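You operate a simulated robot arm through the tools that you are given. There is no shell and no other tool.

You are at the controls of a simulated two-armed robot. One attempt, no reset.

Task
Clamp, fill and test the tyre in the cell so that it gets a yellow dot.
Fine: white knob to YEL; fill to the card's bar (black knob stands there), air knob ends on HOLD; one test; black and orange knobs untouched.

Only the result counts: the job must be done as asked and must still hold three seconds after the hand-in. Knocking over, shifting, dropping, spilling or breaking anything else fails it.

Robot
Two 7-joint arms with two-finger parallel grippers on one trunk that stands fixed in place. Base frame: the origin is at the foot of the trunk, x ahead of it, y to its left, z up. Units: m, degrees, N and s.
The left shoulder is at [0.02, 0.138, 1.325], the right one opposite. With the tool pointing down near the work surface each hand reaches from about 0.1 to 0.44 m from the base axis, measured 20 degrees to its own side. Payload 1.57 kg a hand.
The tool frame of a hand sits at the grasp point between the pads (the TCP): z along the fingers, y along the line on which they close. The tips reach 0.03 m beyond it. The gripper opens to 0.08 m. The fingers are 0.017 m wide and 0.012 m thick; the gripper's body (0.04 by 0.082 m) begins 0.08 m behind the TCP.
Orientation is that of the tool frame in the base frame, as a unit quaternion [x, y, z, w]. With the fingers straight down and closing along the base's y, the tool's x points along the base's -x, its y along +y and its z along -z.

Tools
- The arms move only by the tool step_arm. It takes "left_increments", "right_increments" or both (then of equal length, played together; a hand with none holds still); each is a list of rows, each a list of 6 numbers: the shift along the tool's x, y, z in units of 150 mm (1.0 is 150 mm), then the turn, a rotation vector about the tool's x, y, z in units of 60 degrees (1.0 is 60 degrees). In form: [[dx, dy, dz, rx, ry, rz], ...]. A call has 1 to 20 rows; each row is the pose to reach, as a shift and turn from the pose commanded when the call began, along the tool's axes at that moment. "left_hand" and "right_hand" are, for a hand that has rows, the opening in per cent of the stroke, from 0 (shut) to 100 (fully open), set as the call begins (left out, the last holds). A call with a number of a shift or a turn outside -1 to 1 is refused whole. Rows are played at 5 a second. More than 0.05 m and 8.6 degrees between two rows, or a gripper value outside its range, and nothing of the call is played. A pose out of reach is approached as far as the arm can. The call stops where the force on the tool passes 40 N (or 10 N more than at its start, if that is more) or the arm is blocked; 0.2 s more then pass. Each finger travels about 0.045 m/s and halts on what it meets, pressing with about 43 N; the grip force reading is that of the motor and also rises with nothing between the fingers. The clock runs only during rows and for 0.2 s after the last one: add rows that repeat a pose to give the fingers time. It gives the time, the measured TCP pose, the force on the tool (base axes), the opening and the grip force at its end, in the units of the frame above (readings bear some noise), with the torque about the TCP (base axes, N m) and any sound that the robot's microphone picked up.
- Cameras (640 x 400 px; columns grow to the right, rows downward): "scene" is now at [0.1767, -0.0348, 1.2769]; the picture's right is [-0.43, -0.90, 0.00], its down [0.16, -0.08, -0.98] and it looks along [0.89, -0.43, 0.18] (base axes); focal length 214 px, centre (320, 200). "left" rides on the left gripper at [0.072, 0.007, -0.122] in its tool frame; the picture's right is [-0.09, 1.00, 0.00], its down [-0.84, -0.08, -0.54] and it looks along [-0.54, -0.05, 0.84] (tool axes); focal length 238 px, centre (320, 200). "right" rides on the right gripper at [0.072, -0.007, -0.122] in its tool frame; the picture's right is [0.09, 1.00, 0.00], its down [-0.84, 0.08, -0.54] and it looks along [-0.54, 0.05, 0.84] (tool axes); focal length 238 px, centre (320, 200). There is no depth. A picture from a camera that has moved, and an enlarged one, comes with that camera's place and axes in the base frame and with its lens.
- capture(camera): a new picture of that camera. It takes no simulated time.
- raise_lower(by): slides the trunk up (or, below 0, down) by that many m; the arms and the scene camera ride with it, the base frame stays. It gives what a move gives, with no picture.
- turn_head(pan, tilt): turns the head with the scene camera to pan (to the left, within 60 degrees either way) and tilt (down, from -29 to 69), counted from straight ahead of the robot. It gives what a move gives.
- zoom(camera, box): a new picture of the part [left, top, right, bottom] of that camera's present view, enlarged. It takes no simulated time.
- hand_in(): hands the job in; it is judged then, once.

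Nothing tells you positions but the pictures and the camera data. Unless the task says otherwise, let go and move clear before handing in.

The tools are called after "Call:" by a JSON object that holds its "op" and its "data". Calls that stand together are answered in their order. step_arm: Moves the arms, as the interface text tells. Its arguments: {"type":"object","properties":{"left_increments":{"type":"array","items":{"type":"array","items":{"type":"number"}}},"left_hand":{"type":"number"},"right_increments":{"type":"array","items":{"type":"array","items":{"type":"number"}}},"right_hand":{"type":"number"}},"required":[]} The other tools are called the same way: raise_lower (by) slides the trunk up or down; turn_head (pan, tilt) turns the head that bears the scene camera; capture (camera) takes a picture; zoom (camera, box) takes an enlarged picture of a part of a camera's view; hand_in () hands the job in.

At the start:

```text
clock: 0.0
left_ee_pos: [0.2274, -0.0261, 1.2469]
left_ee_rot: [0.0, 0.974, 0.001, -0.227]
left_wrist_force: [0.4, -0.1, 0.3]
left_moment: [-0.03, 0.02, 0.02]
left_width: 0.0799
left_finger_force: 0.1
right_ee_pos: [0.2125, -0.3304, 1.1818]
right_ee_rot: [0.095, 0.933, 0.105, -0.331]
right_wrist_force: [-0.7, -0.4, -0.3]
right_moment: [0.01, -0.02, -0.04]
right_width: 0.08
right_finger_force: 0.1
trunk travel left (down, up): [-0.7, 0.54]
head pan, tilt: [-25.7, -10.3]
```

scene: 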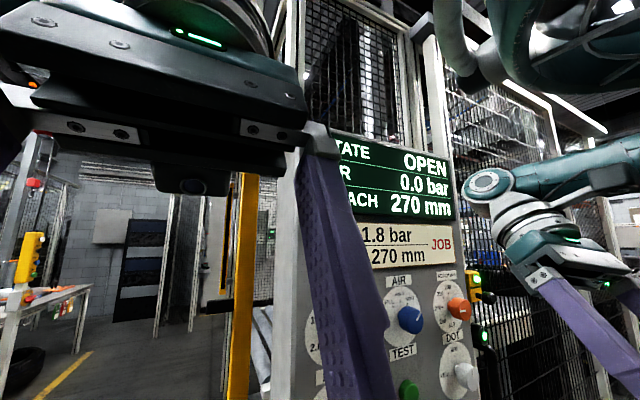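
right: 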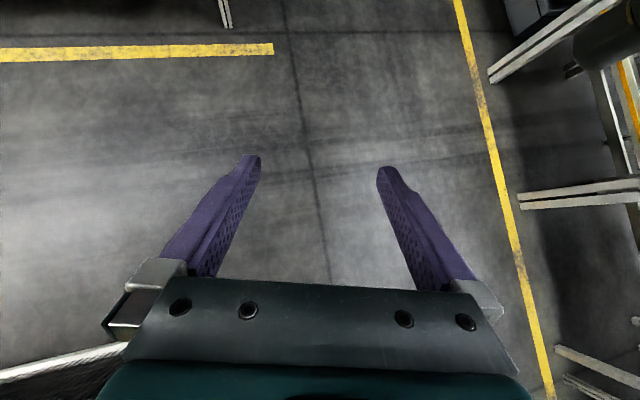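
left: 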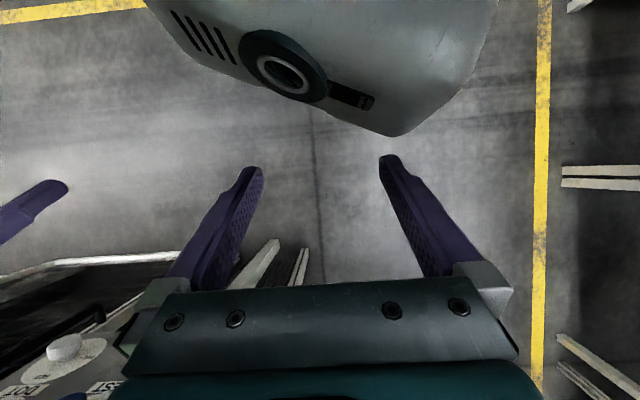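

The left gripper blocks part of a control panel with a display (OPEN, 0.0 bar, REACH 270 mm) and knobs. I'll look around with the head before moving anything.

Call:
{"op": "turn_head", "data": {"pan": -25.7, "tilt": 20}}

Call:
{"op": "capture", "data": {"camera": "scene"}}

```text
clock: 0.9
left_ee_pos: [0.2263, -0.0252, 1.2459]
left_ee_rot: [-0.001, 0.974, 0.001, -0.227]
left_wrist_force: [-0.5, -0.6, -0.1]
left_moment: [0.0, 0.02, 0.02]
left_width: 0.08
left_finger_force: 0.1
right_ee_pos: [0.2121, -0.3309, 1.1815]
right_ee_rot: [0.095, 0.932, 0.106, -0.332]
right_wrist_force: [-0.5, 0.7, -0.4]
right_moment: [0.01, 0.0, -0.05]
right_width: 0.0798
right_finger_force: 0.0
trunk travel left (down, up): [-0.7, 0.54]
head pan, tilt: [-25.7, 20.0]
```

```text
taken
camera scene: at [0.1849, -0.0388, 1.2289], right [-0.43, -0.9, 0.0], down [-0.31, 0.15, -0.94], along [0.85, -0.41, -0.34], focal length 214 px, centre (320, 200)
```

scene: 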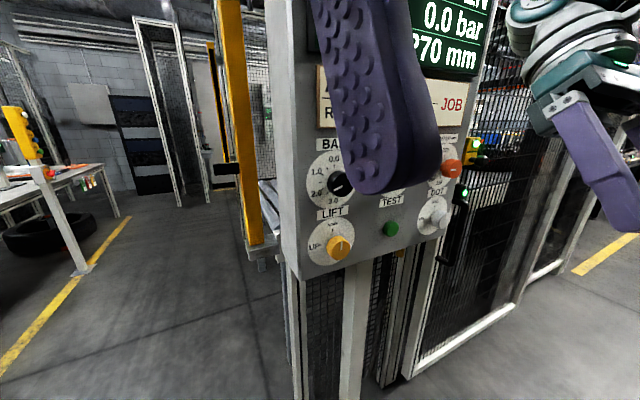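

The left forearm/finger hides the panel. I'll look around to check free space before moving it to the left.

Call:
{"op": "turn_head", "data": {"pan": 30, "tilt": 20}}

Call:
{"op": "capture", "data": {"camera": "scene"}}

Call:
{"op": "turn_head", "data": {"pan": -60, "tilt": 20}}

Call:
{"op": "capture", "data": {"camera": "scene"}}

```text
clock: 2.2
left_ee_pos: [0.2265, -0.0252, 1.246]
left_ee_rot: [-0.001, 0.974, 0.001, -0.227]
left_wrist_force: [-0.4, -0.2, -0.7]
left_moment: [0.02, 0.02, 0.0]
left_width: 0.08
left_finger_force: 0.0
right_ee_pos: [0.2113, -0.33, 1.1826]
right_ee_rot: [0.095, 0.933, 0.105, -0.332]
right_wrist_force: [-0.1, 0.0, 0.2]
right_moment: [0.0, 0.0, 0.01]
right_width: 0.08
right_finger_force: 0.1
trunk travel left (down, up): [-0.7, 0.54]
head pan, tilt: [30.0, 20.0]
```

```text
taken
camera scene: at [0.1816, 0.0481, 1.2289], right [0.5, -0.87, 0.0], down [-0.3, -0.17, -0.94], along [0.81, 0.47, -0.34], focal length 214 px, centre (320, 200)
```

scene: 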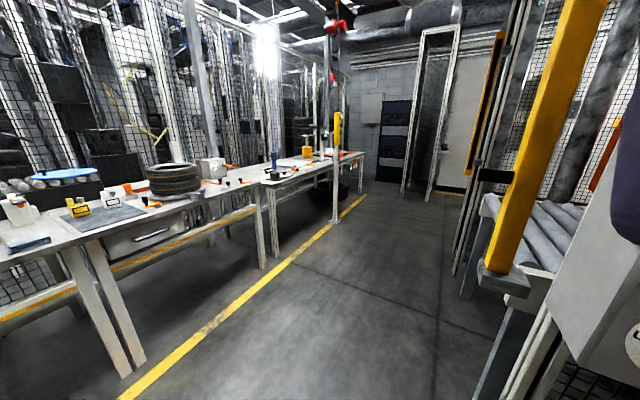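

```text
clock: 3.9
left_ee_pos: [0.2264, -0.024, 1.2459]
left_ee_rot: [0.001, 0.974, 0.001, -0.227]
left_wrist_force: [0.1, -1.0, -0.7]
left_moment: [-0.01, 0.03, 0.04]
left_width: 0.0798
left_finger_force: 0.1
right_ee_pos: [0.2124, -0.3313, 1.1817]
right_ee_rot: [0.096, 0.933, 0.106, -0.331]
right_wrist_force: [-0.2, -0.1, -0.5]
right_moment: [-0.02, -0.01, -0.01]
right_width: 0.0799
right_finger_force: 0.0
trunk travel left (down, up): [-0.7, 0.54]
head pan, tilt: [-60.0, 20.0]
```

```text
taken
camera scene: at [0.1476, -0.079, 1.2289], right [-0.87, -0.5, 0.0], down [-0.17, 0.3, -0.94], along [0.47, -0.81, -0.34], focal length 214 px, centre (320, 200)
```

scene: 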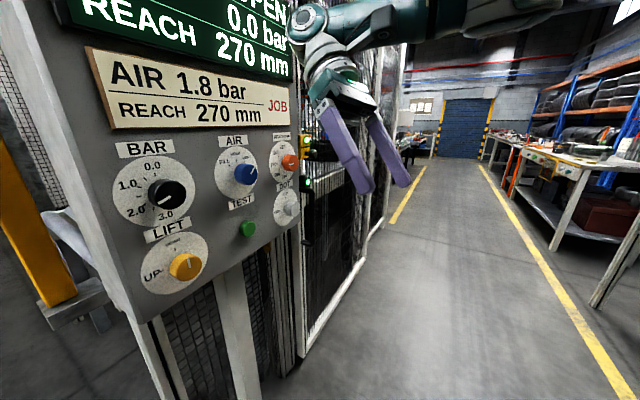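

Call:
{"op": "zoom", "data": {"camera": "scene", "box": [90, 120, 310, 300]}}

Call:
{"op": "zoom", "data": {"camera": "scene", "box": [205, 120, 315, 245]}}

```text
2.22 times, centred on (200, 210) of scene
camera zoom: at [0.1476, -0.079, 1.2289], right [-0.87, -0.5, 0.0], down [-0.17, 0.3, -0.94], along [0.47, -0.81, -0.34], focal length 477 px, centre (587, 178)
```

zoom: 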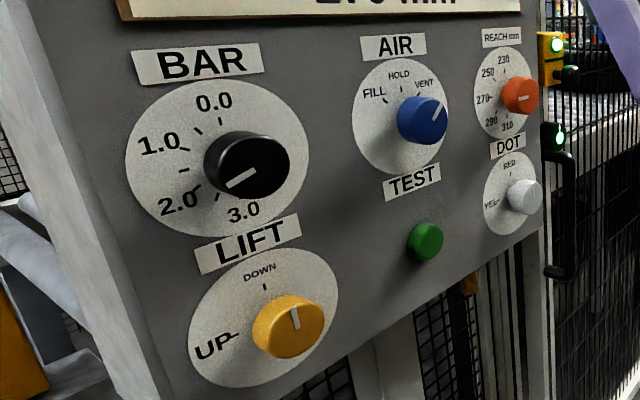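

```text
3.20 times, centred on (260, 182) of scene
camera zoom: at [0.1476, -0.079, 1.2289], right [-0.87, -0.5, 0.0], down [-0.17, 0.3, -0.94], along [0.47, -0.81, -0.34], focal length 686 px, centre (512, 256)
```

zoom: 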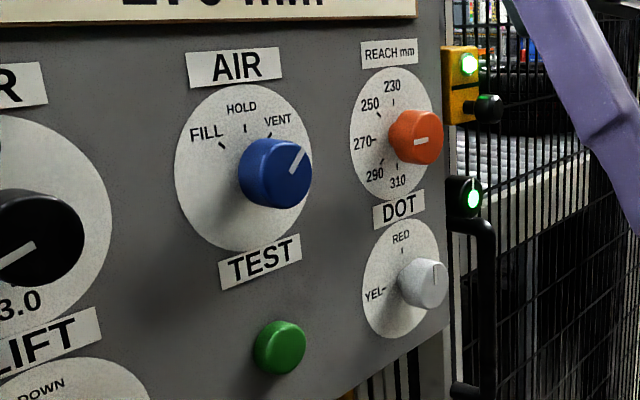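

The card asks 1.8 bar / 270 mm. DOT knob stands at RED, AIR at VENT, LIFT at DOWN. I'll move the left hand aside to the left to get a clear view.

Call:
{"op": "step_arm", "data": {"left_increments": [[0, 0.25, 0, 0, 0, 0], [0, 0.5, 0, 0, 0, 0], [0, 0.75, 0, 0, 0, 0], [0, 1.0, 0, 0, 0, 0]]}}

Call:
{"op": "turn_head", "data": {"pan": -35, "tilt": 10}}

Call:
{"op": "capture", "data": {"camera": "scene"}}

```text
clock: 4.8
left_ee_pos: [0.2185, 0.1223, 1.2237]
left_ee_rot: [0.008, 0.962, 0.015, -0.274]
left_wrist_force: [-0.3, 0.0, 0.3]
left_moment: [-0.02, -0.03, 0.0]
left_width: 0.0799
left_finger_force: 0.0
right_ee_pos: [0.2117, -0.3315, 1.1812]
right_ee_rot: [0.096, 0.933, 0.106, -0.331]
right_wrist_force: [0.2, -0.7, 0.0]
right_moment: [-0.02, 0.01, 0.02]
right_width: 0.0799
right_finger_force: 0.2
trunk travel left (down, up): [-0.7, 0.54]
head pan, tilt: [-60.0, 20.0]
```

```text
clock: 5.7
left_ee_pos: [0.2188, 0.1241, 1.2248]
left_ee_rot: [0.005, 0.961, 0.014, -0.275]
left_wrist_force: [0.2, 0.3, -0.2]
left_moment: [0.0, -0.01, -0.03]
left_width: 0.0799
left_finger_force: 0.0
right_ee_pos: [0.212, -0.331, 1.1821]
right_ee_rot: [0.096, 0.933, 0.106, -0.331]
right_wrist_force: [-0.3, 0.0, 0.9]
right_moment: [-0.01, 0.0, 0.0]
right_width: 0.08
right_finger_force: 0.0
trunk travel left (down, up): [-0.7, 0.54]
head pan, tilt: [-35.0, 10.0]
```

```text
taken
camera scene: at [0.1771, -0.0518, 1.2451], right [-0.57, -0.82, 0.0], down [-0.14, 0.1, -0.98], along [0.81, -0.57, -0.17], focal length 214 px, centre (320, 200)
```

scene: 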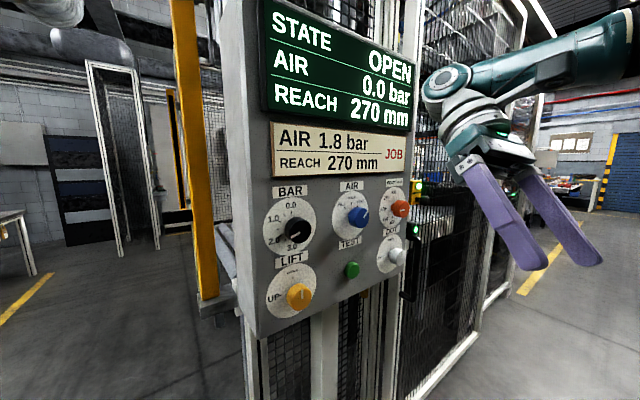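

The panel face is about x≈0.6, facing −x. I'll raise the trunk a bit for a second viewpoint (baseline) and to look into the cell.

Call:
{"op": "raise_lower", "data": {"by": 0.2}}

Call:
{"op": "capture", "data": {"camera": "scene"}}

Call:
{"op": "turn_head", "data": {"pan": -35, "tilt": 25}}

Call:
{"op": "capture", "data": {"camera": "scene"}}

Call:
{"op": "capture", "data": {"camera": "right"}}

```text
clock: 7.9
left_ee_pos: [0.2195, 0.1247, 1.4246]
left_ee_rot: [0.001, 0.961, 0.011, -0.275]
left_wrist_force: [-0.6, -0.7, 0.3]
left_moment: [-0.01, -0.01, -0.01]
left_width: 0.0798
left_finger_force: 0.2
right_ee_pos: [0.2117, -0.3315, 1.3818]
right_ee_rot: [0.096, 0.933, 0.106, -0.33]
right_wrist_force: [-0.3, 0.2, -1.0]
right_moment: [-0.02, 0.01, 0.01]
right_width: 0.08
right_finger_force: 0.1
trunk travel left (down, up): [-0.9, 0.34]
head pan, tilt: [-35.0, 10.0]
```

```text
taken
camera scene: at [0.1771, -0.0517, 1.4451], right [-0.57, -0.82, 0.0], down [-0.14, 0.1, -0.98], along [0.81, -0.56, -0.17], focal length 214 px, centre (320, 200)
```

scene: 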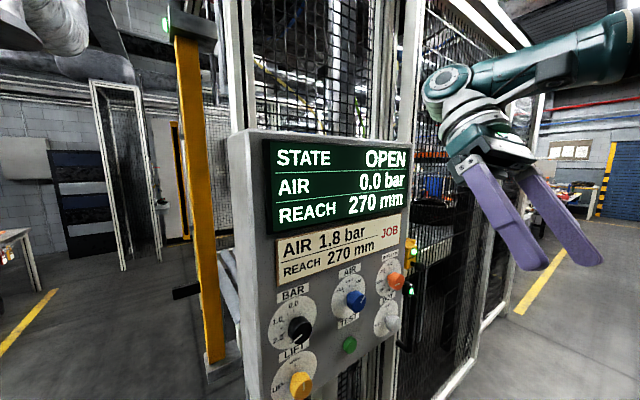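

```text
clock: 8.7
left_ee_pos: [0.2189, 0.1256, 1.4253]
left_ee_rot: [0.001, 0.961, 0.012, -0.277]
left_wrist_force: [0.3, 0.0, -0.2]
left_moment: [0.01, 0.01, 0.02]
left_width: 0.08
left_finger_force: 0.0
right_ee_pos: [0.2106, -0.3307, 1.3822]
right_ee_rot: [0.097, 0.933, 0.107, -0.331]
right_wrist_force: [0.2, -0.2, -0.3]
right_moment: [-0.01, -0.02, -0.01]
right_width: 0.08
right_finger_force: 0.0
trunk travel left (down, up): [-0.9, 0.34]
head pan, tilt: [-35.0, 25.0]
```

```text
taken
camera scene: at [0.1764, -0.0513, 1.4208], right [-0.57, -0.82, 0.0], down [-0.35, 0.24, -0.91], along [0.74, -0.52, -0.42], focal length 214 px, centre (320, 200)
```

scene: 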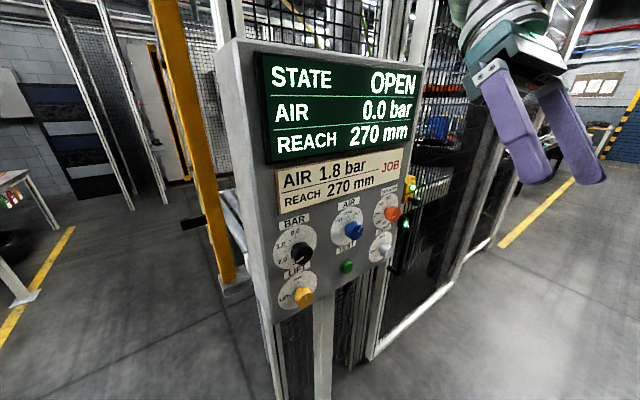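

```text
taken
camera right: at [0.2284, -0.3613, 1.5192], right [0.18, 0.96, 0.19], down [0.98, -0.16, -0.11], along [-0.08, 0.21, -0.97], focal length 238 px, centre (320, 200)
```

right: 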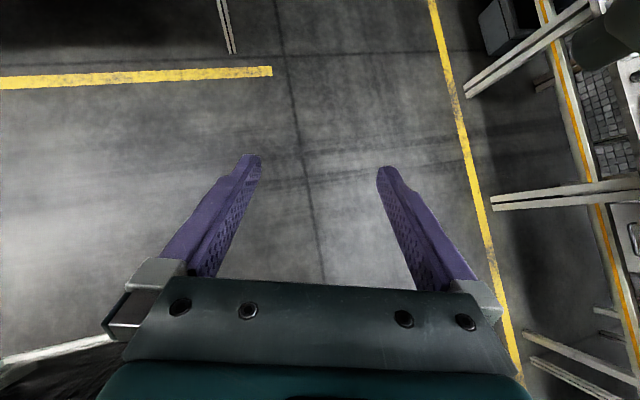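

Call:
{"op": "zoom", "data": {"camera": "scene", "box": [240, 160, 440, 320]}}

Call:
{"op": "zoom", "data": {"camera": "scene", "box": [350, 140, 450, 280]}}

Call:
{"op": "turn_head", "data": {"pan": 0, "tilt": 0}}

Call:
{"op": "capture", "data": {"camera": "scene"}}

Call:
{"op": "turn_head", "data": {"pan": -30, "tilt": -20}}

Call:
{"op": "capture", "data": {"camera": "scene"}}

```text
2.50 times, centred on (340, 240) of scene
camera zoom: at [0.1764, -0.0513, 1.4208], right [-0.57, -0.82, 0.0], down [-0.35, 0.24, -0.91], along [0.74, -0.52, -0.42], focal length 536 px, centre (270, 100)
```

zoom: 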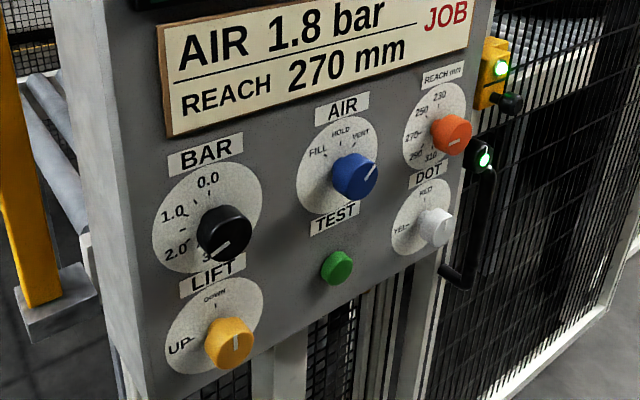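

```text
2.86 times, centred on (400, 210) of scene
camera zoom: at [0.1764, -0.0513, 1.4208], right [-0.57, -0.82, 0.0], down [-0.35, 0.24, -0.91], along [0.74, -0.52, -0.42], focal length 613 px, centre (91, 171)
```

zoom: 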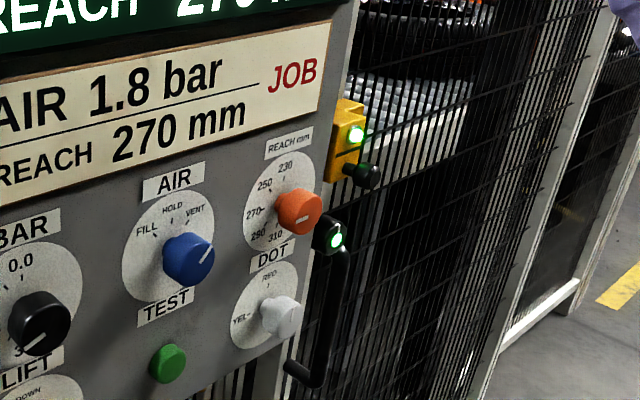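

```text
clock: 9.7
left_ee_pos: [0.2186, 0.1264, 1.4254]
left_ee_rot: [0.0, 0.961, 0.011, -0.276]
left_wrist_force: [-0.6, -0.5, 0.1]
left_moment: [-0.01, 0.0, 0.02]
left_width: 0.0799
left_finger_force: 0.1
right_ee_pos: [0.211, -0.3315, 1.381]
right_ee_rot: [0.097, 0.933, 0.107, -0.33]
right_wrist_force: [0.6, 0.9, -0.2]
right_moment: [-0.02, 0.04, 0.03]
right_width: 0.0798
right_finger_force: 0.0
trunk travel left (down, up): [-0.9, 0.34]
head pan, tilt: [0.0, 0.0]
```

```text
taken
camera scene: at [0.191, 0.0015, 1.4611], right [0.0, -1.0, 0.0], down [0.0, 0.0, -1.0], along [1.0, 0.0, 0.0], focal length 214 px, centre (320, 200)
```

scene: 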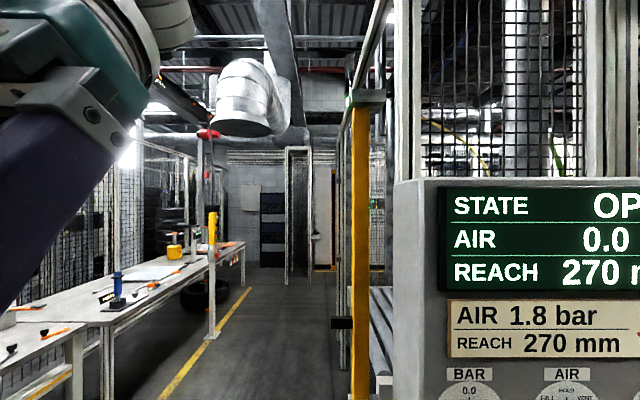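

```text
clock: 10.6
left_ee_pos: [0.2189, 0.1254, 1.4245]
left_ee_rot: [0.0, 0.961, 0.01, -0.277]
left_wrist_force: [0.1, -0.5, 0.4]
left_moment: [0.03, -0.01, -0.04]
left_width: 0.08
left_finger_force: 0.0
right_ee_pos: [0.2115, -0.3305, 1.3818]
right_ee_rot: [0.097, 0.932, 0.107, -0.331]
right_wrist_force: [0.0, 0.2, 0.0]
right_moment: [-0.01, 0.02, -0.01]
right_width: 0.0801
right_finger_force: 0.0
trunk travel left (down, up): [-0.9, 0.34]
head pan, tilt: [-30.0, -20.0]
```

```text
taken
camera scene: at [0.1668, -0.0364, 1.4904], right [-0.5, -0.87, 0.0], down [0.3, -0.17, -0.94], along [0.81, -0.47, 0.34], focal length 214 px, centre (320, 200)
```

scene: 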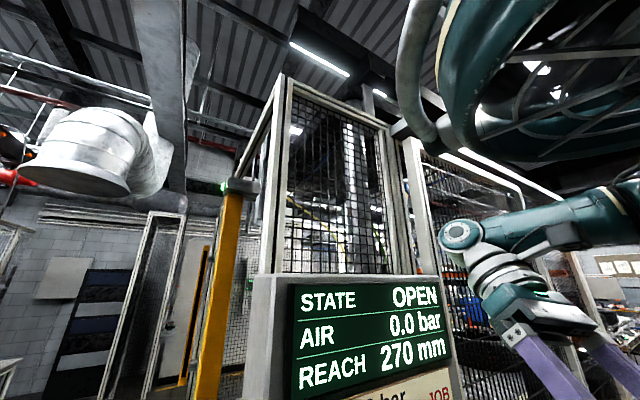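

The knobs form a grid: LIFT ≈(0.516,−0.223,1.00), BAR above it, AIR ≈(0.516,−0.373,1.13), TEST below, REACH ≈(0.516,−0.523,1.13), DOT ≈(0.516,−0.523,1.00). Next I swing the right hand from pointing back/down towards pointing forward, in stages.

Call:
{"op": "step_arm", "data": {"right_increments": [[-0.107, -0.017, -0.02, 0.001, -0.119, -0.019], [-0.214, -0.034, -0.039, 0.002, -0.238, -0.038], [-0.321, -0.051, -0.059, 0.003, -0.357, -0.057], [-0.428, -0.068, -0.079, 0.004, -0.475, -0.077], [-0.535, -0.085, -0.098, 0.005, -0.594, -0.096], [-0.642, -0.102, -0.118, 0.006, -0.713, -0.115]]}}

Call:
{"op": "turn_head", "data": {"pan": -40, "tilt": 15}}

Call:
{"op": "capture", "data": {"camera": "scene"}}

```text
clock: 12.0
left_ee_pos: [0.2189, 0.1264, 1.424]
left_ee_rot: [-0.001, 0.961, 0.011, -0.276]
left_wrist_force: [-0.5, -0.2, 0.4]
left_moment: [0.01, 0.01, 0.0]
left_width: 0.0801
left_finger_force: 0.0
right_ee_pos: [0.293, -0.361, 1.3317]
right_ee_rot: [0.07, 0.994, 0.078, 0.04]
right_wrist_force: [0.8, 0.4, -0.8]
right_moment: [-0.02, 0.01, 0.01]
right_width: 0.0799
right_finger_force: 0.1
trunk travel left (down, up): [-0.9, 0.34]
head pan, tilt: [-30.0, -20.0]
```

```text
clock: 13.1
left_ee_pos: [0.2195, 0.1266, 1.4241]
left_ee_rot: [-0.003, 0.961, 0.01, -0.277]
left_wrist_force: [0.0, -0.4, -0.4]
left_moment: [-0.01, -0.03, 0.02]
left_width: 0.0801
left_finger_force: 0.1
right_ee_pos: [0.2913, -0.3602, 1.3317]
right_ee_rot: [0.069, 0.994, 0.08, 0.038]
right_wrist_force: [-0.3, 0.3, -0.1]
right_moment: [-0.01, 0.0, -0.02]
right_width: 0.0801
right_finger_force: 0.0
trunk travel left (down, up): [-0.9, 0.34]
head pan, tilt: [-40.0, 15.0]
```

```text
taken
camera scene: at [0.1725, -0.0584, 1.4371], right [-0.64, -0.77, 0.0], down [-0.2, 0.17, -0.97], along [0.74, -0.62, -0.26], focal length 214 px, centre (320, 200)
```

scene: 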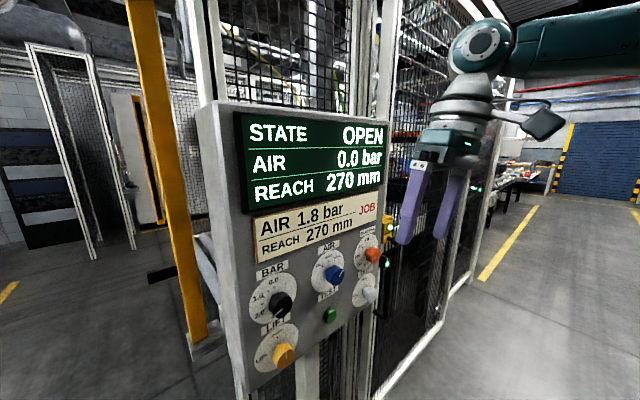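

The right hand now points straight down, tracking well. Continuing the swing towards forward.

Call:
{"op": "step_arm", "data": {"right_increments": [[-0.116, 0.016, -0.063, 0.001, -0.119, -0.019], [-0.233, 0.031, -0.126, 0.002, -0.238, -0.038], [-0.349, 0.047, -0.189, 0.003, -0.357, -0.057], [-0.465, 0.063, -0.252, 0.004, -0.475, -0.077], [-0.582, 0.078, -0.315, 0.005, -0.594, -0.096], [-0.698, 0.094, -0.378, 0.006, -0.713, -0.115]]}}

Call:
{"op": "capture", "data": {"camera": "scene"}}

```text
clock: 14.4
left_ee_pos: [0.2195, 0.125, 1.4243]
left_ee_rot: [-0.002, 0.961, 0.011, -0.276]
left_wrist_force: [-0.3, 0.5, -0.1]
left_moment: [-0.03, 0.0, -0.01]
left_width: 0.0796
left_finger_force: 0.0
right_ee_pos: [0.3939, -0.3693, 1.3968]
right_ee_rot: [0.035, 0.913, 0.042, 0.403]
right_wrist_force: [0.5, 0.2, 0.0]
right_moment: [0.02, -0.02, -0.01]
right_width: 0.08
right_finger_force: 0.1
trunk travel left (down, up): [-0.9, 0.34]
head pan, tilt: [-40.0, 15.0]
```

```text
taken
camera scene: at [0.1725, -0.0584, 1.437], right [-0.64, -0.77, 0.0], down [-0.2, 0.17, -0.97], along [0.74, -0.62, -0.26], focal length 214 px, centre (320, 200)
```

scene: 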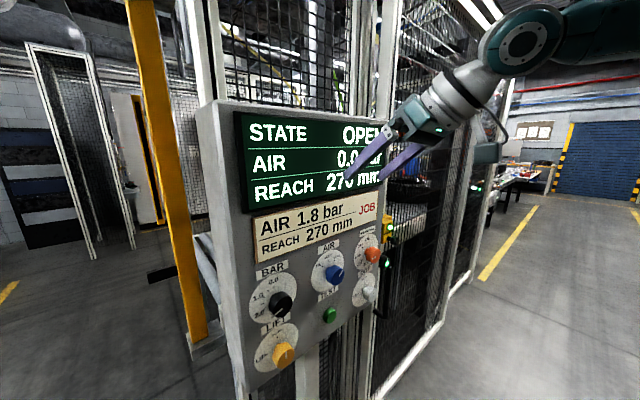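

Call:
{"op": "step_arm", "data": {"right_increments": [[-0.075, 0.012, -0.098, 0.002, -0.117, -0.018], [-0.149, 0.024, -0.197, 0.003, -0.235, -0.035], [-0.224, 0.037, -0.295, 0.005, -0.352, -0.053], [-0.299, 0.049, -0.393, 0.007, -0.469, -0.071], [-0.373, 0.061, -0.492, 0.008, -0.587, -0.088], [-0.448, 0.073, -0.59, 0.01, -0.704, -0.106]]}}

Call:
{"op": "capture", "data": {"camera": "scene"}}

Call:
{"op": "capture", "data": {"camera": "right"}}

```text
clock: 15.8
left_ee_pos: [0.2184, 0.1267, 1.4246]
left_ee_rot: [-0.002, 0.961, 0.01, -0.277]
left_wrist_force: [0.6, 0.1, -0.1]
left_moment: [0.01, 0.0, 0.0]
left_width: 0.08
left_finger_force: 0.1
right_ee_pos: [0.3732, -0.369, 1.5065]
right_ee_rot: [0.001, 0.708, 0.002, 0.706]
right_wrist_force: [0.3, 0.8, 0.1]
right_moment: [0.0, 0.0, -0.03]
right_width: 0.0802
right_finger_force: 0.1
trunk travel left (down, up): [-0.9, 0.34]
head pan, tilt: [-40.0, 15.0]
```

```text
taken
camera scene: at [0.1725, -0.0584, 1.437], right [-0.64, -0.77, 0.0], down [-0.2, 0.17, -0.97], along [0.74, -0.62, -0.26], focal length 214 px, centre (320, 200)
```

scene: 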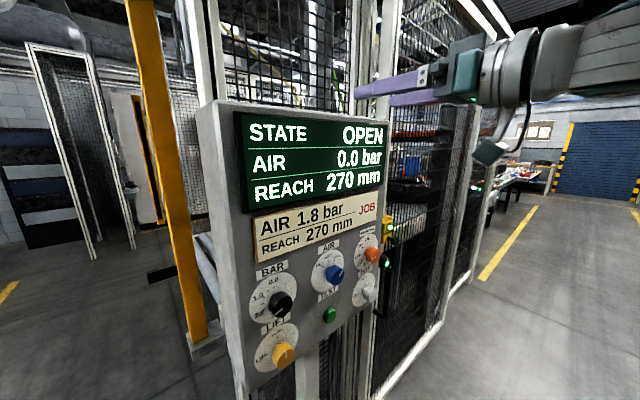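

```text
taken
camera right: at [0.2514, -0.375, 1.4365], right [0.0, 1.0, -0.09], down [-0.54, 0.07, 0.84], along [0.84, 0.05, 0.54], focal length 238 px, centre (320, 200)
```

right: 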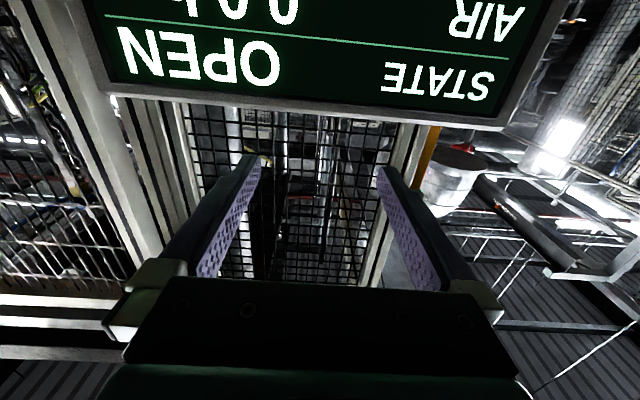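

Right tool now points straight ahead at x=0.373. I lower the trunk so shoulder and knobs are at better relative heights, then look with both cameras.

Call:
{"op": "raise_lower", "data": {"by": -0.3}}

Call:
{"op": "capture", "data": {"camera": "scene"}}

Call:
{"op": "capture", "data": {"camera": "right"}}

```text
clock: 18.9
left_ee_pos: [0.2194, 0.1274, 1.126]
left_ee_rot: [-0.003, 0.961, 0.01, -0.277]
left_wrist_force: [0.5, 0.1, -0.6]
left_moment: [0.01, 0.02, -0.02]
left_width: 0.0799
left_finger_force: 0.0
right_ee_pos: [0.3741, -0.3693, 1.2088]
right_ee_rot: [0.001, 0.708, 0.0, 0.706]
right_wrist_force: [-0.6, 0.0, -0.3]
right_moment: [0.03, 0.01, 0.02]
right_width: 0.0804
right_finger_force: 0.1
trunk travel left (down, up): [-0.6, 0.64]
head pan, tilt: [-40.0, 15.0]
```

```text
taken
camera scene: at [0.1725, -0.0584, 1.137], right [-0.64, -0.77, 0.0], down [-0.2, 0.17, -0.97], along [0.74, -0.62, -0.26], focal length 214 px, centre (320, 200)
```

scene: 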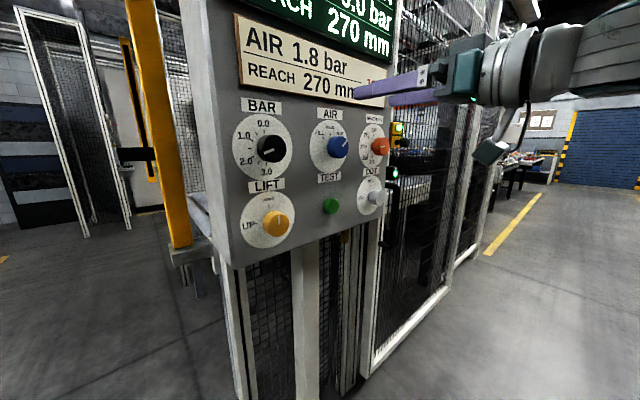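

```text
taken
camera right: at [0.2515, -0.3752, 1.1367], right [0.0, 1.0, -0.09], down [-0.54, 0.08, 0.84], along [0.84, 0.05, 0.54], focal length 238 px, centre (320, 200)
```

right: 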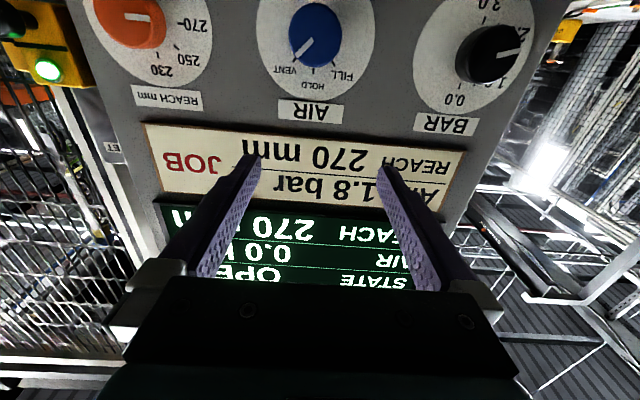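

Call:
{"op": "zoom", "data": {"camera": "right", "box": [80, 0, 560, 130]}}

Call:
{"op": "zoom", "data": {"camera": "scene", "box": [215, 80, 415, 270]}}

```text
1.33 times, centred on (320, 65) of right
camera zoom: at [0.2515, -0.3752, 1.1367], right [0.0, 1.0, -0.09], down [-0.54, 0.08, 0.84], along [0.84, 0.05, 0.54], focal length 318 px, centre (320, 380)
```

zoom: 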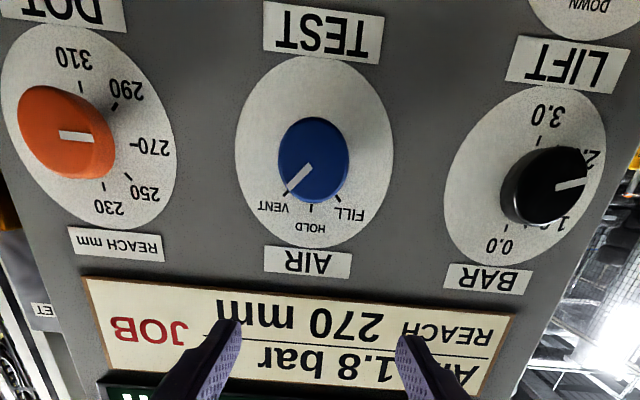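

```text
2.11 times, centred on (315, 175) of scene
camera zoom: at [0.1725, -0.0584, 1.137], right [-0.64, -0.77, 0.0], down [-0.2, 0.17, -0.97], along [0.74, -0.62, -0.26], focal length 452 px, centre (330, 253)
```

zoom: 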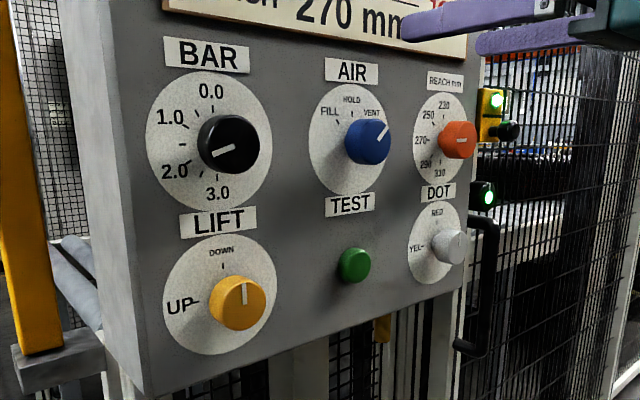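

Hand camera and scene camera agree within ~7 mm on the knob positions. I start with DOT: move in front of it while keeping well back from the knobs.

Call:
{"op": "step_arm", "data": {"right_increments": [[0.137, -0.103, 0, 0, 0, 0], [0.273, -0.207, 0, 0, 0, 0], [0.41, -0.31, 0, 0, 0, 0], [0.546, -0.414, 0, 0, 0, 0], [0.683, -0.517, 0, 0, 0, 0]]}}

Call:
{"op": "step_arm", "data": {"right_increments": [[0.137, -0.107, 0, 0, 0, 0], [0.273, -0.213, 0, 0, 0, 0], [0.41, -0.32, 0, 0, 0, 0], [0.546, -0.426, 0, 0, 0, 0], [0.7, -0.533, 0, 0, 0, 0]]}}

Call:
{"op": "capture", "data": {"camera": "right"}}

Call:
{"op": "capture", "data": {"camera": "scene"}}

```text
clock: 20.1
left_ee_pos: [0.218, 0.1271, 1.125]
left_ee_rot: [-0.004, 0.961, 0.009, -0.276]
left_wrist_force: [0.4, -0.1, 0.5]
left_moment: [0.01, 0.01, 0.01]
left_width: 0.08
left_finger_force: 0.1
right_ee_pos: [0.372, -0.4474, 1.1057]
right_ee_rot: [0.0, 0.708, 0.001, 0.706]
right_wrist_force: [0.0, 0.0, 0.2]
right_moment: [-0.04, 0.01, 0.02]
right_width: 0.08
right_finger_force: 0.1
trunk travel left (down, up): [-0.6, 0.64]
head pan, tilt: [-40.0, 15.0]
```

```text
clock: 21.2
left_ee_pos: [0.2189, 0.1268, 1.1246]
left_ee_rot: [-0.004, 0.961, 0.009, -0.276]
left_wrist_force: [0.6, 0.5, -0.5]
left_moment: [0.0, -0.02, 0.0]
left_width: 0.08
left_finger_force: 0.0
right_ee_pos: [0.3694, -0.5259, 1.0039]
right_ee_rot: [0.002, 0.709, -0.001, 0.705]
right_wrist_force: [0.4, 0.7, -0.6]
right_moment: [0.01, 0.01, 0.0]
right_width: 0.0799
right_finger_force: 0.0
trunk travel left (down, up): [-0.6, 0.64]
head pan, tilt: [-40.0, 15.0]
```

```text
taken
camera right: at [0.2487, -0.5314, 0.9319], right [0.0, 1.0, -0.09], down [-0.54, 0.08, 0.84], along [0.84, 0.05, 0.54], focal length 238 px, centre (320, 200)
```

right: 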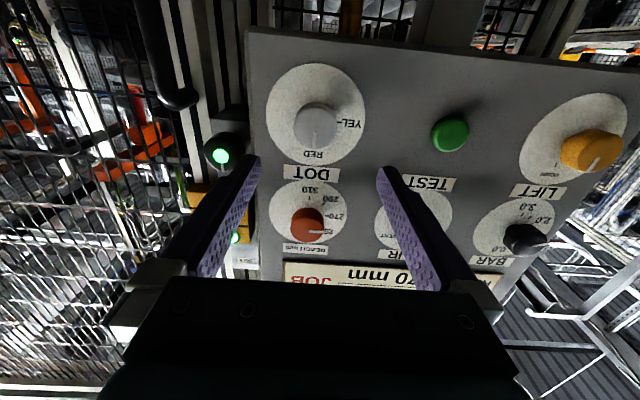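

```text
taken
camera scene: at [0.1725, -0.0584, 1.137], right [-0.64, -0.77, 0.0], down [-0.2, 0.17, -0.97], along [0.74, -0.62, -0.26], focal length 214 px, centre (320, 200)
```

scene: 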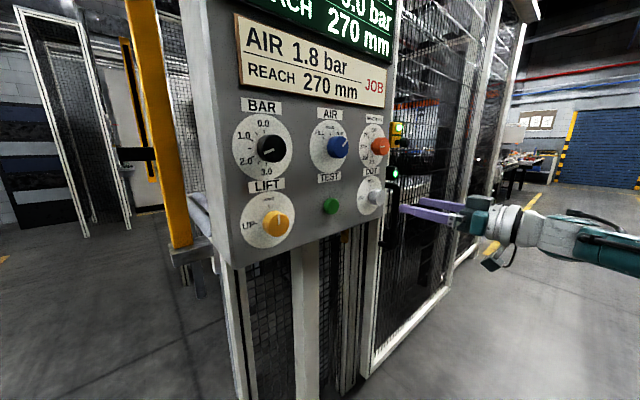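

Call:
{"op": "zoom", "data": {"camera": "right", "box": [250, 40, 410, 180]}}

Call:
{"op": "zoom", "data": {"camera": "scene", "box": [330, 120, 530, 280]}}

```text
2.86 times, centred on (330, 110) of right
camera zoom: at [0.2487, -0.5314, 0.9319], right [0.0, 1.0, -0.09], down [-0.54, 0.08, 0.84], along [0.84, 0.05, 0.54], focal length 681 px, centre (291, 457)
```

zoom: 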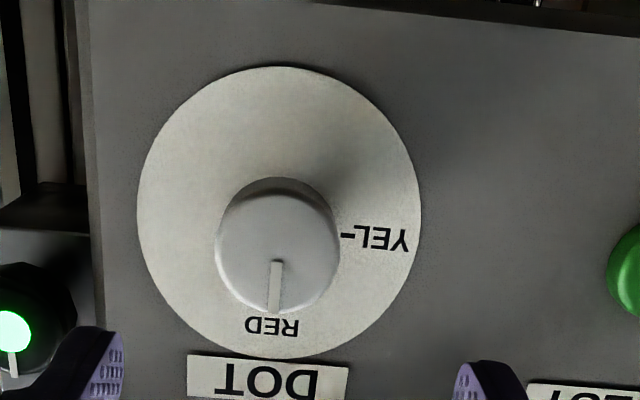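

```text
2.50 times, centred on (430, 200) of scene
camera zoom: at [0.1725, -0.0584, 1.137], right [-0.64, -0.77, 0.0], down [-0.2, 0.17, -0.97], along [0.74, -0.62, -0.26], focal length 536 px, centre (45, 200)
```

zoom: 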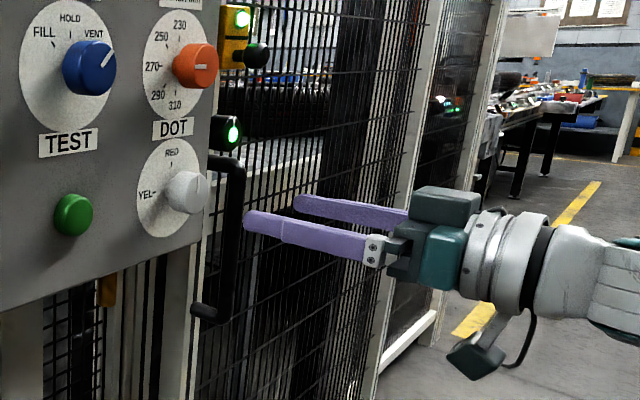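

DOT centre is at y≈−0.529, z≈1.000, pointer at RED (12 o'clock); YEL is 90° counter-clockwise. I pre-rotate the wrist +45° and check reachability before approaching.

Call:
{"op": "step_arm", "data": {"right_increments": [[0.004, -0.003, 0.02, 0, 0, 0.125], [0.008, -0.006, 0.03, 0, 0, 0.25], [0.012, -0.009, 0.05, 0, 0, 0.375], [0.016, -0.012, 0.07, 0, 0, 0.5], [0.02, -0.015, 0.09, 0, 0, 0.625], [0.025, -0.02, 0.1, 0, 0, 0.75], [0.025, -0.02, 0.1, 0, 0, 0.75]]}}

Call:
{"op": "capture", "data": {"camera": "right"}}

Call:
{"op": "capture", "data": {"camera": "scene"}}

```text
clock: 22.9
left_ee_pos: [0.2194, 0.1265, 1.1239]
left_ee_rot: [-0.003, 0.961, 0.01, -0.276]
left_wrist_force: [-0.5, -0.3, 0.2]
left_moment: [0.02, -0.03, -0.03]
left_width: 0.08
left_finger_force: 0.2
right_ee_pos: [0.3732, -0.5217, 1.0047]
right_ee_rot: [0.271, 0.654, 0.272, 0.652]
right_wrist_force: [-0.3, 0.7, -0.4]
right_moment: [-0.03, 0.02, 0.01]
right_width: 0.0801
right_finger_force: 0.1
right hand out of reach, approached as far as the arm can: row 1, 2, 3, 4, 5, 6, 7
trunk travel left (down, up): [-0.6, 0.64]
head pan, tilt: [-40.0, 15.0]
```

```text
taken
camera right: at [0.2509, -0.4756, 0.9495], right [0.0, 0.77, 0.64], down [-0.54, -0.54, 0.65], along [0.84, -0.35, 0.41], focal length 238 px, centre (320, 200)
```

right: 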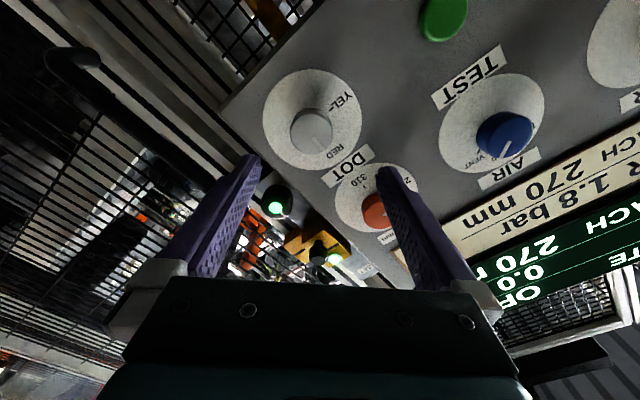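

```text
taken
camera scene: at [0.1725, -0.0584, 1.137], right [-0.64, -0.77, 0.0], down [-0.2, 0.17, -0.97], along [0.74, -0.62, -0.26], focal length 214 px, centre (320, 200)
```

scene: 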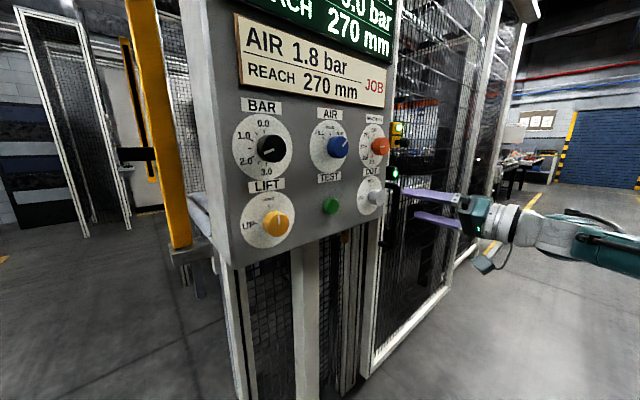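

Row-1 reports out of reach: at this trunk height the right arm can't go further forward at DOT. Shoulder level with the knob should add reach, so I lower the trunk and bring the hand back up.

Call:
{"op": "raise_lower", "data": {"by": -0.21}}

Call:
{"op": "step_arm", "data": {"right_increments": [[-0.19, 0.19, 0, 0, 0, 0], [-0.38, 0.38, 0, 0, 0, 0], [-0.57, 0.57, 0, 0, 0, 0], [-0.76, 0.76, 0, 0, 0, 0], [-0.965, 0.93, 0, 0, 0, 0], [-0.965, 0.93, 0, 0, 0, 0]]}}

Call:
{"op": "capture", "data": {"camera": "right"}}

Call:
{"op": "capture", "data": {"camera": "scene"}}

```text
clock: 25.1
left_ee_pos: [0.2189, 0.1274, 0.9143]
left_ee_rot: [-0.004, 0.961, 0.009, -0.277]
left_wrist_force: [-0.1, -0.4, -0.4]
left_moment: [0.04, 0.03, 0.02]
left_width: 0.0799
left_finger_force: 0.0
right_ee_pos: [0.372, -0.5218, 0.7944]
right_ee_rot: [0.272, 0.654, 0.271, 0.652]
right_wrist_force: [-0.2, 0.0, 0.0]
right_moment: [0.03, 0.01, 0.01]
right_width: 0.08
right_finger_force: 0.1
trunk travel left (down, up): [-0.39, 0.85]
head pan, tilt: [-40.0, 15.0]
```

```text
clock: 26.5
left_ee_pos: [0.2199, 0.1272, 0.9146]
left_ee_rot: [-0.003, 0.961, 0.009, -0.276]
left_wrist_force: [0.9, 1.3, 0.0]
left_moment: [-0.03, -0.01, -0.03]
left_width: 0.0798
left_finger_force: 0.1
right_ee_pos: [0.3729, -0.5271, 0.9941]
right_ee_rot: [0.271, 0.654, 0.272, 0.651]
right_wrist_force: [-0.5, -0.5, -1.0]
right_moment: [0.04, 0.01, 0.02]
right_width: 0.08
right_finger_force: 0.0
trunk travel left (down, up): [-0.39, 0.85]
head pan, tilt: [-40.0, 15.0]
```

```text
taken
camera right: at [0.2506, -0.4804, 0.94], right [0.0, 0.77, 0.64], down [-0.54, -0.54, 0.65], along [0.84, -0.35, 0.41], focal length 238 px, centre (320, 200)
```

right: 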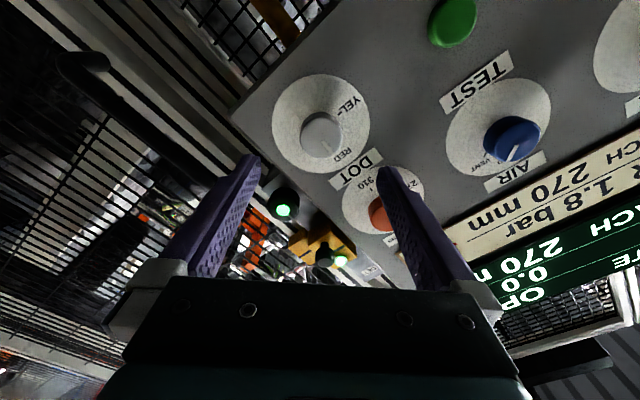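

```text
taken
camera scene: at [0.1725, -0.0583, 0.927], right [-0.64, -0.77, 0.0], down [-0.2, 0.17, -0.97], along [0.74, -0.62, -0.26], focal length 214 px, centre (320, 200)
```

scene: 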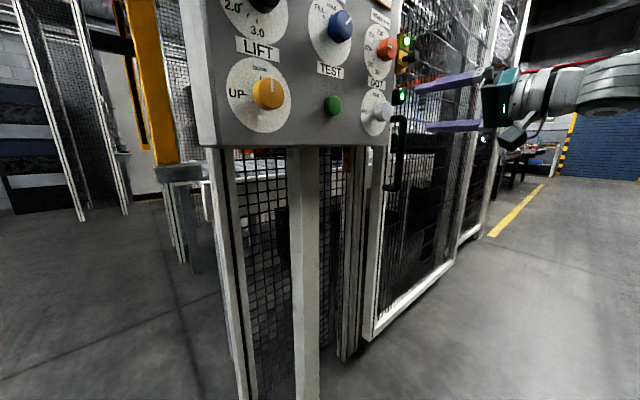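

In reach now. I check alignment with the DOT knob closely before moving forward.

Call:
{"op": "zoom", "data": {"camera": "right", "box": [250, 50, 410, 190]}}

Call:
{"op": "turn_head", "data": {"pan": -45, "tilt": -12}}

Call:
{"op": "capture", "data": {"camera": "scene"}}

```text
2.86 times, centred on (330, 120) of right
camera zoom: at [0.2506, -0.4804, 0.94], right [0.0, 0.77, 0.64], down [-0.54, -0.54, 0.65], along [0.84, -0.35, 0.41], focal length 681 px, centre (291, 429)
```

zoom: 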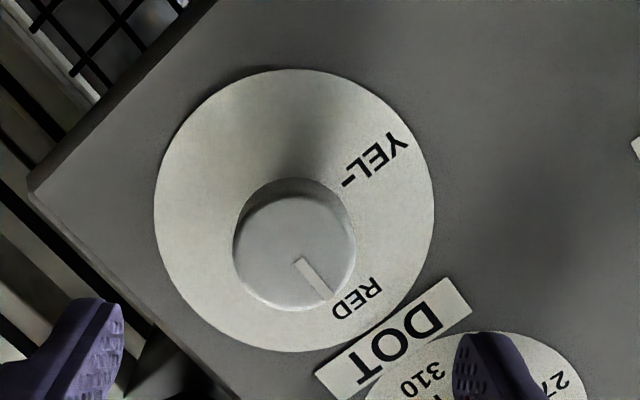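

```text
clock: 27.4
left_ee_pos: [0.22, 0.1262, 0.9146]
left_ee_rot: [-0.003, 0.961, 0.009, -0.277]
left_wrist_force: [0.3, -0.5, -0.3]
left_moment: [0.0, 0.0, 0.01]
left_width: 0.0802
left_finger_force: 0.1
right_ee_pos: [0.3726, -0.5273, 0.9947]
right_ee_rot: [0.27, 0.655, 0.271, 0.652]
right_wrist_force: [0.0, 0.9, -0.5]
right_moment: [-0.01, -0.01, 0.02]
right_width: 0.0799
right_finger_force: 0.1
trunk travel left (down, up): [-0.39, 0.85]
head pan, tilt: [-45.0, -12.0]
```

```text
taken
camera scene: at [0.1596, -0.057, 0.9692], right [-0.71, -0.71, 0.0], down [0.15, -0.15, -0.98], along [0.69, -0.69, 0.21], focal length 214 px, centre (320, 200)
```

scene: 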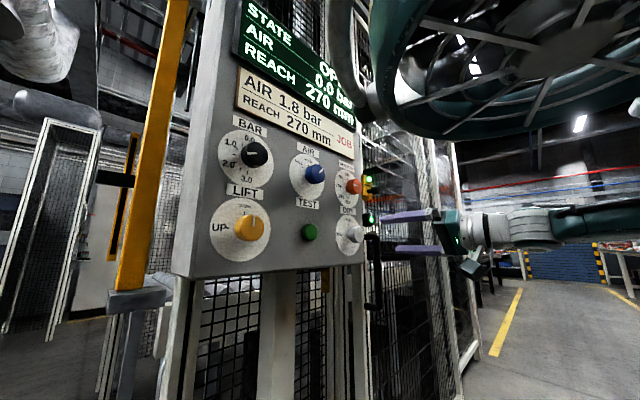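

DOT centre is offset only ~4 mm from the tool axis. I correct and move forward to a stand-off just short of the knob front.

Call:
{"op": "step_arm", "data": {"right_increments": [[-0.029, 0.007, 0.11, 0, 0, 0], [-0.029, 0.007, 0.22, 0, 0, 0], [-0.029, 0.007, 0.33, 0, 0, 0], [-0.029, 0.007, 0.44, 0, 0, 0], [-0.029, 0.007, 0.44, 0, 0, 0]]}}

Call:
{"op": "capture", "data": {"camera": "right"}}

Call:
{"op": "zoom", "data": {"camera": "scene", "box": [200, 140, 460, 300]}}

```text
clock: 28.6
left_ee_pos: [0.219, 0.1276, 0.914]
left_ee_rot: [-0.003, 0.961, 0.009, -0.277]
left_wrist_force: [0.0, 0.2, 0.1]
left_moment: [0.02, -0.01, -0.02]
left_width: 0.08
left_finger_force: 0.0
right_ee_pos: [0.44, -0.527, 0.9982]
right_ee_rot: [0.271, 0.654, 0.271, 0.652]
right_wrist_force: [0.1, 0.0, -0.1]
right_moment: [0.0, 0.01, -0.03]
right_width: 0.08
right_finger_force: 0.1
trunk travel left (down, up): [-0.39, 0.85]
head pan, tilt: [-45.0, -12.0]
```

```text
taken
camera right: at [0.3189, -0.482, 0.9435], right [0.0, 0.77, 0.64], down [-0.54, -0.54, 0.65], along [0.84, -0.35, 0.41], focal length 238 px, centre (320, 200)
```

right: 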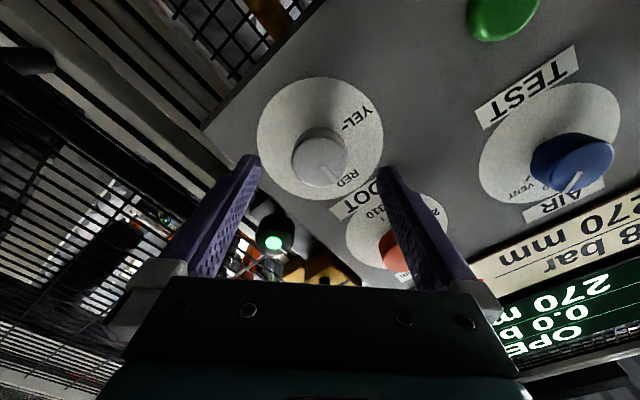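

```text
2.46 times, centred on (330, 220) of scene
camera zoom: at [0.1595, -0.057, 0.9693], right [-0.71, -0.71, 0.0], down [0.15, -0.15, -0.98], along [0.69, -0.69, 0.21], focal length 528 px, centre (295, 151)
```

zoom: 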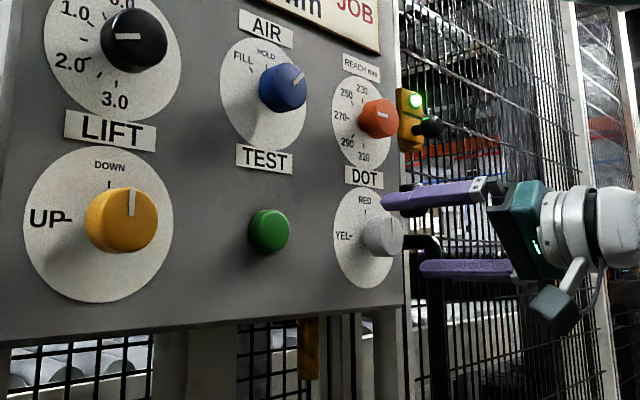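

Reach is fine here. I test the −90° wrist turn at this stand-off before gripping.

Call:
{"op": "step_arm", "data": {"right_increments": [[0, 0, 0, 0, 0, -0.125], [0, 0, 0, 0, 0, -0.25], [0, 0, 0, 0, 0, -0.375], [0, 0, 0, 0, 0, -0.5], [0, 0, 0, 0, 0, -0.625], [0, 0, 0, 0, 0, -0.75], [0, 0, 0, 0, 0, -0.875], [0, 0, 0, 0, 0, -1.0]]}}

Call:
{"op": "step_arm", "data": {"right_increments": [[0, 0, 0, 0, 0, -0.125], [0, 0, 0, 0, 0, -0.25], [0, 0, 0, 0, 0, -0.375], [0, 0, 0, 0, 0, -0.5]]}}

Call:
{"op": "capture", "data": {"camera": "right"}}

```text
clock: 30.4
left_ee_pos: [0.2195, 0.1268, 0.9143]
left_ee_rot: [-0.002, 0.961, 0.009, -0.276]
left_wrist_force: [-0.2, -0.9, -0.1]
left_moment: [-0.01, 0.01, -0.01]
left_width: 0.0802
left_finger_force: 0.0
right_ee_pos: [0.4406, -0.5292, 1.0]
right_ee_rot: [-0.094, 0.702, -0.093, 0.7]
right_wrist_force: [-0.4, 0.4, -0.6]
right_moment: [0.01, -0.01, 0.0]
right_width: 0.0799
right_finger_force: 0.0
trunk travel left (down, up): [-0.39, 0.85]
head pan, tilt: [-45.0, -12.0]
```

```text
clock: 31.4
left_ee_pos: [0.2192, 0.1266, 0.9155]
left_ee_rot: [-0.003, 0.961, 0.009, -0.276]
left_wrist_force: [0.7, -0.6, -0.1]
left_moment: [0.02, 0.0, 0.01]
left_width: 0.0798
left_finger_force: 0.0
right_ee_pos: [0.4394, -0.5293, 1.0004]
right_ee_rot: [-0.271, 0.655, -0.271, 0.651]
right_wrist_force: [-0.5, -0.4, 0.2]
right_moment: [0.01, -0.03, 0.0]
right_width: 0.0799
right_finger_force: 0.1
trunk travel left (down, up): [-0.39, 0.85]
head pan, tilt: [-45.0, -12.0]
```

```text
taken
camera right: at [0.3178, -0.5849, 0.9536], right [0.0, 0.64, -0.77], down [-0.54, 0.65, 0.54], along [0.84, 0.42, 0.34], focal length 238 px, centre (320, 200)
```

right: 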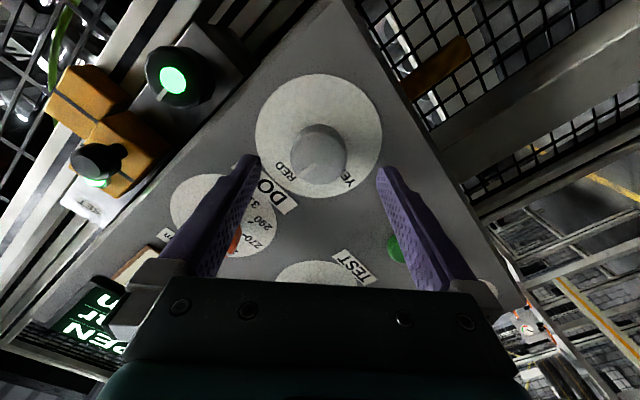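

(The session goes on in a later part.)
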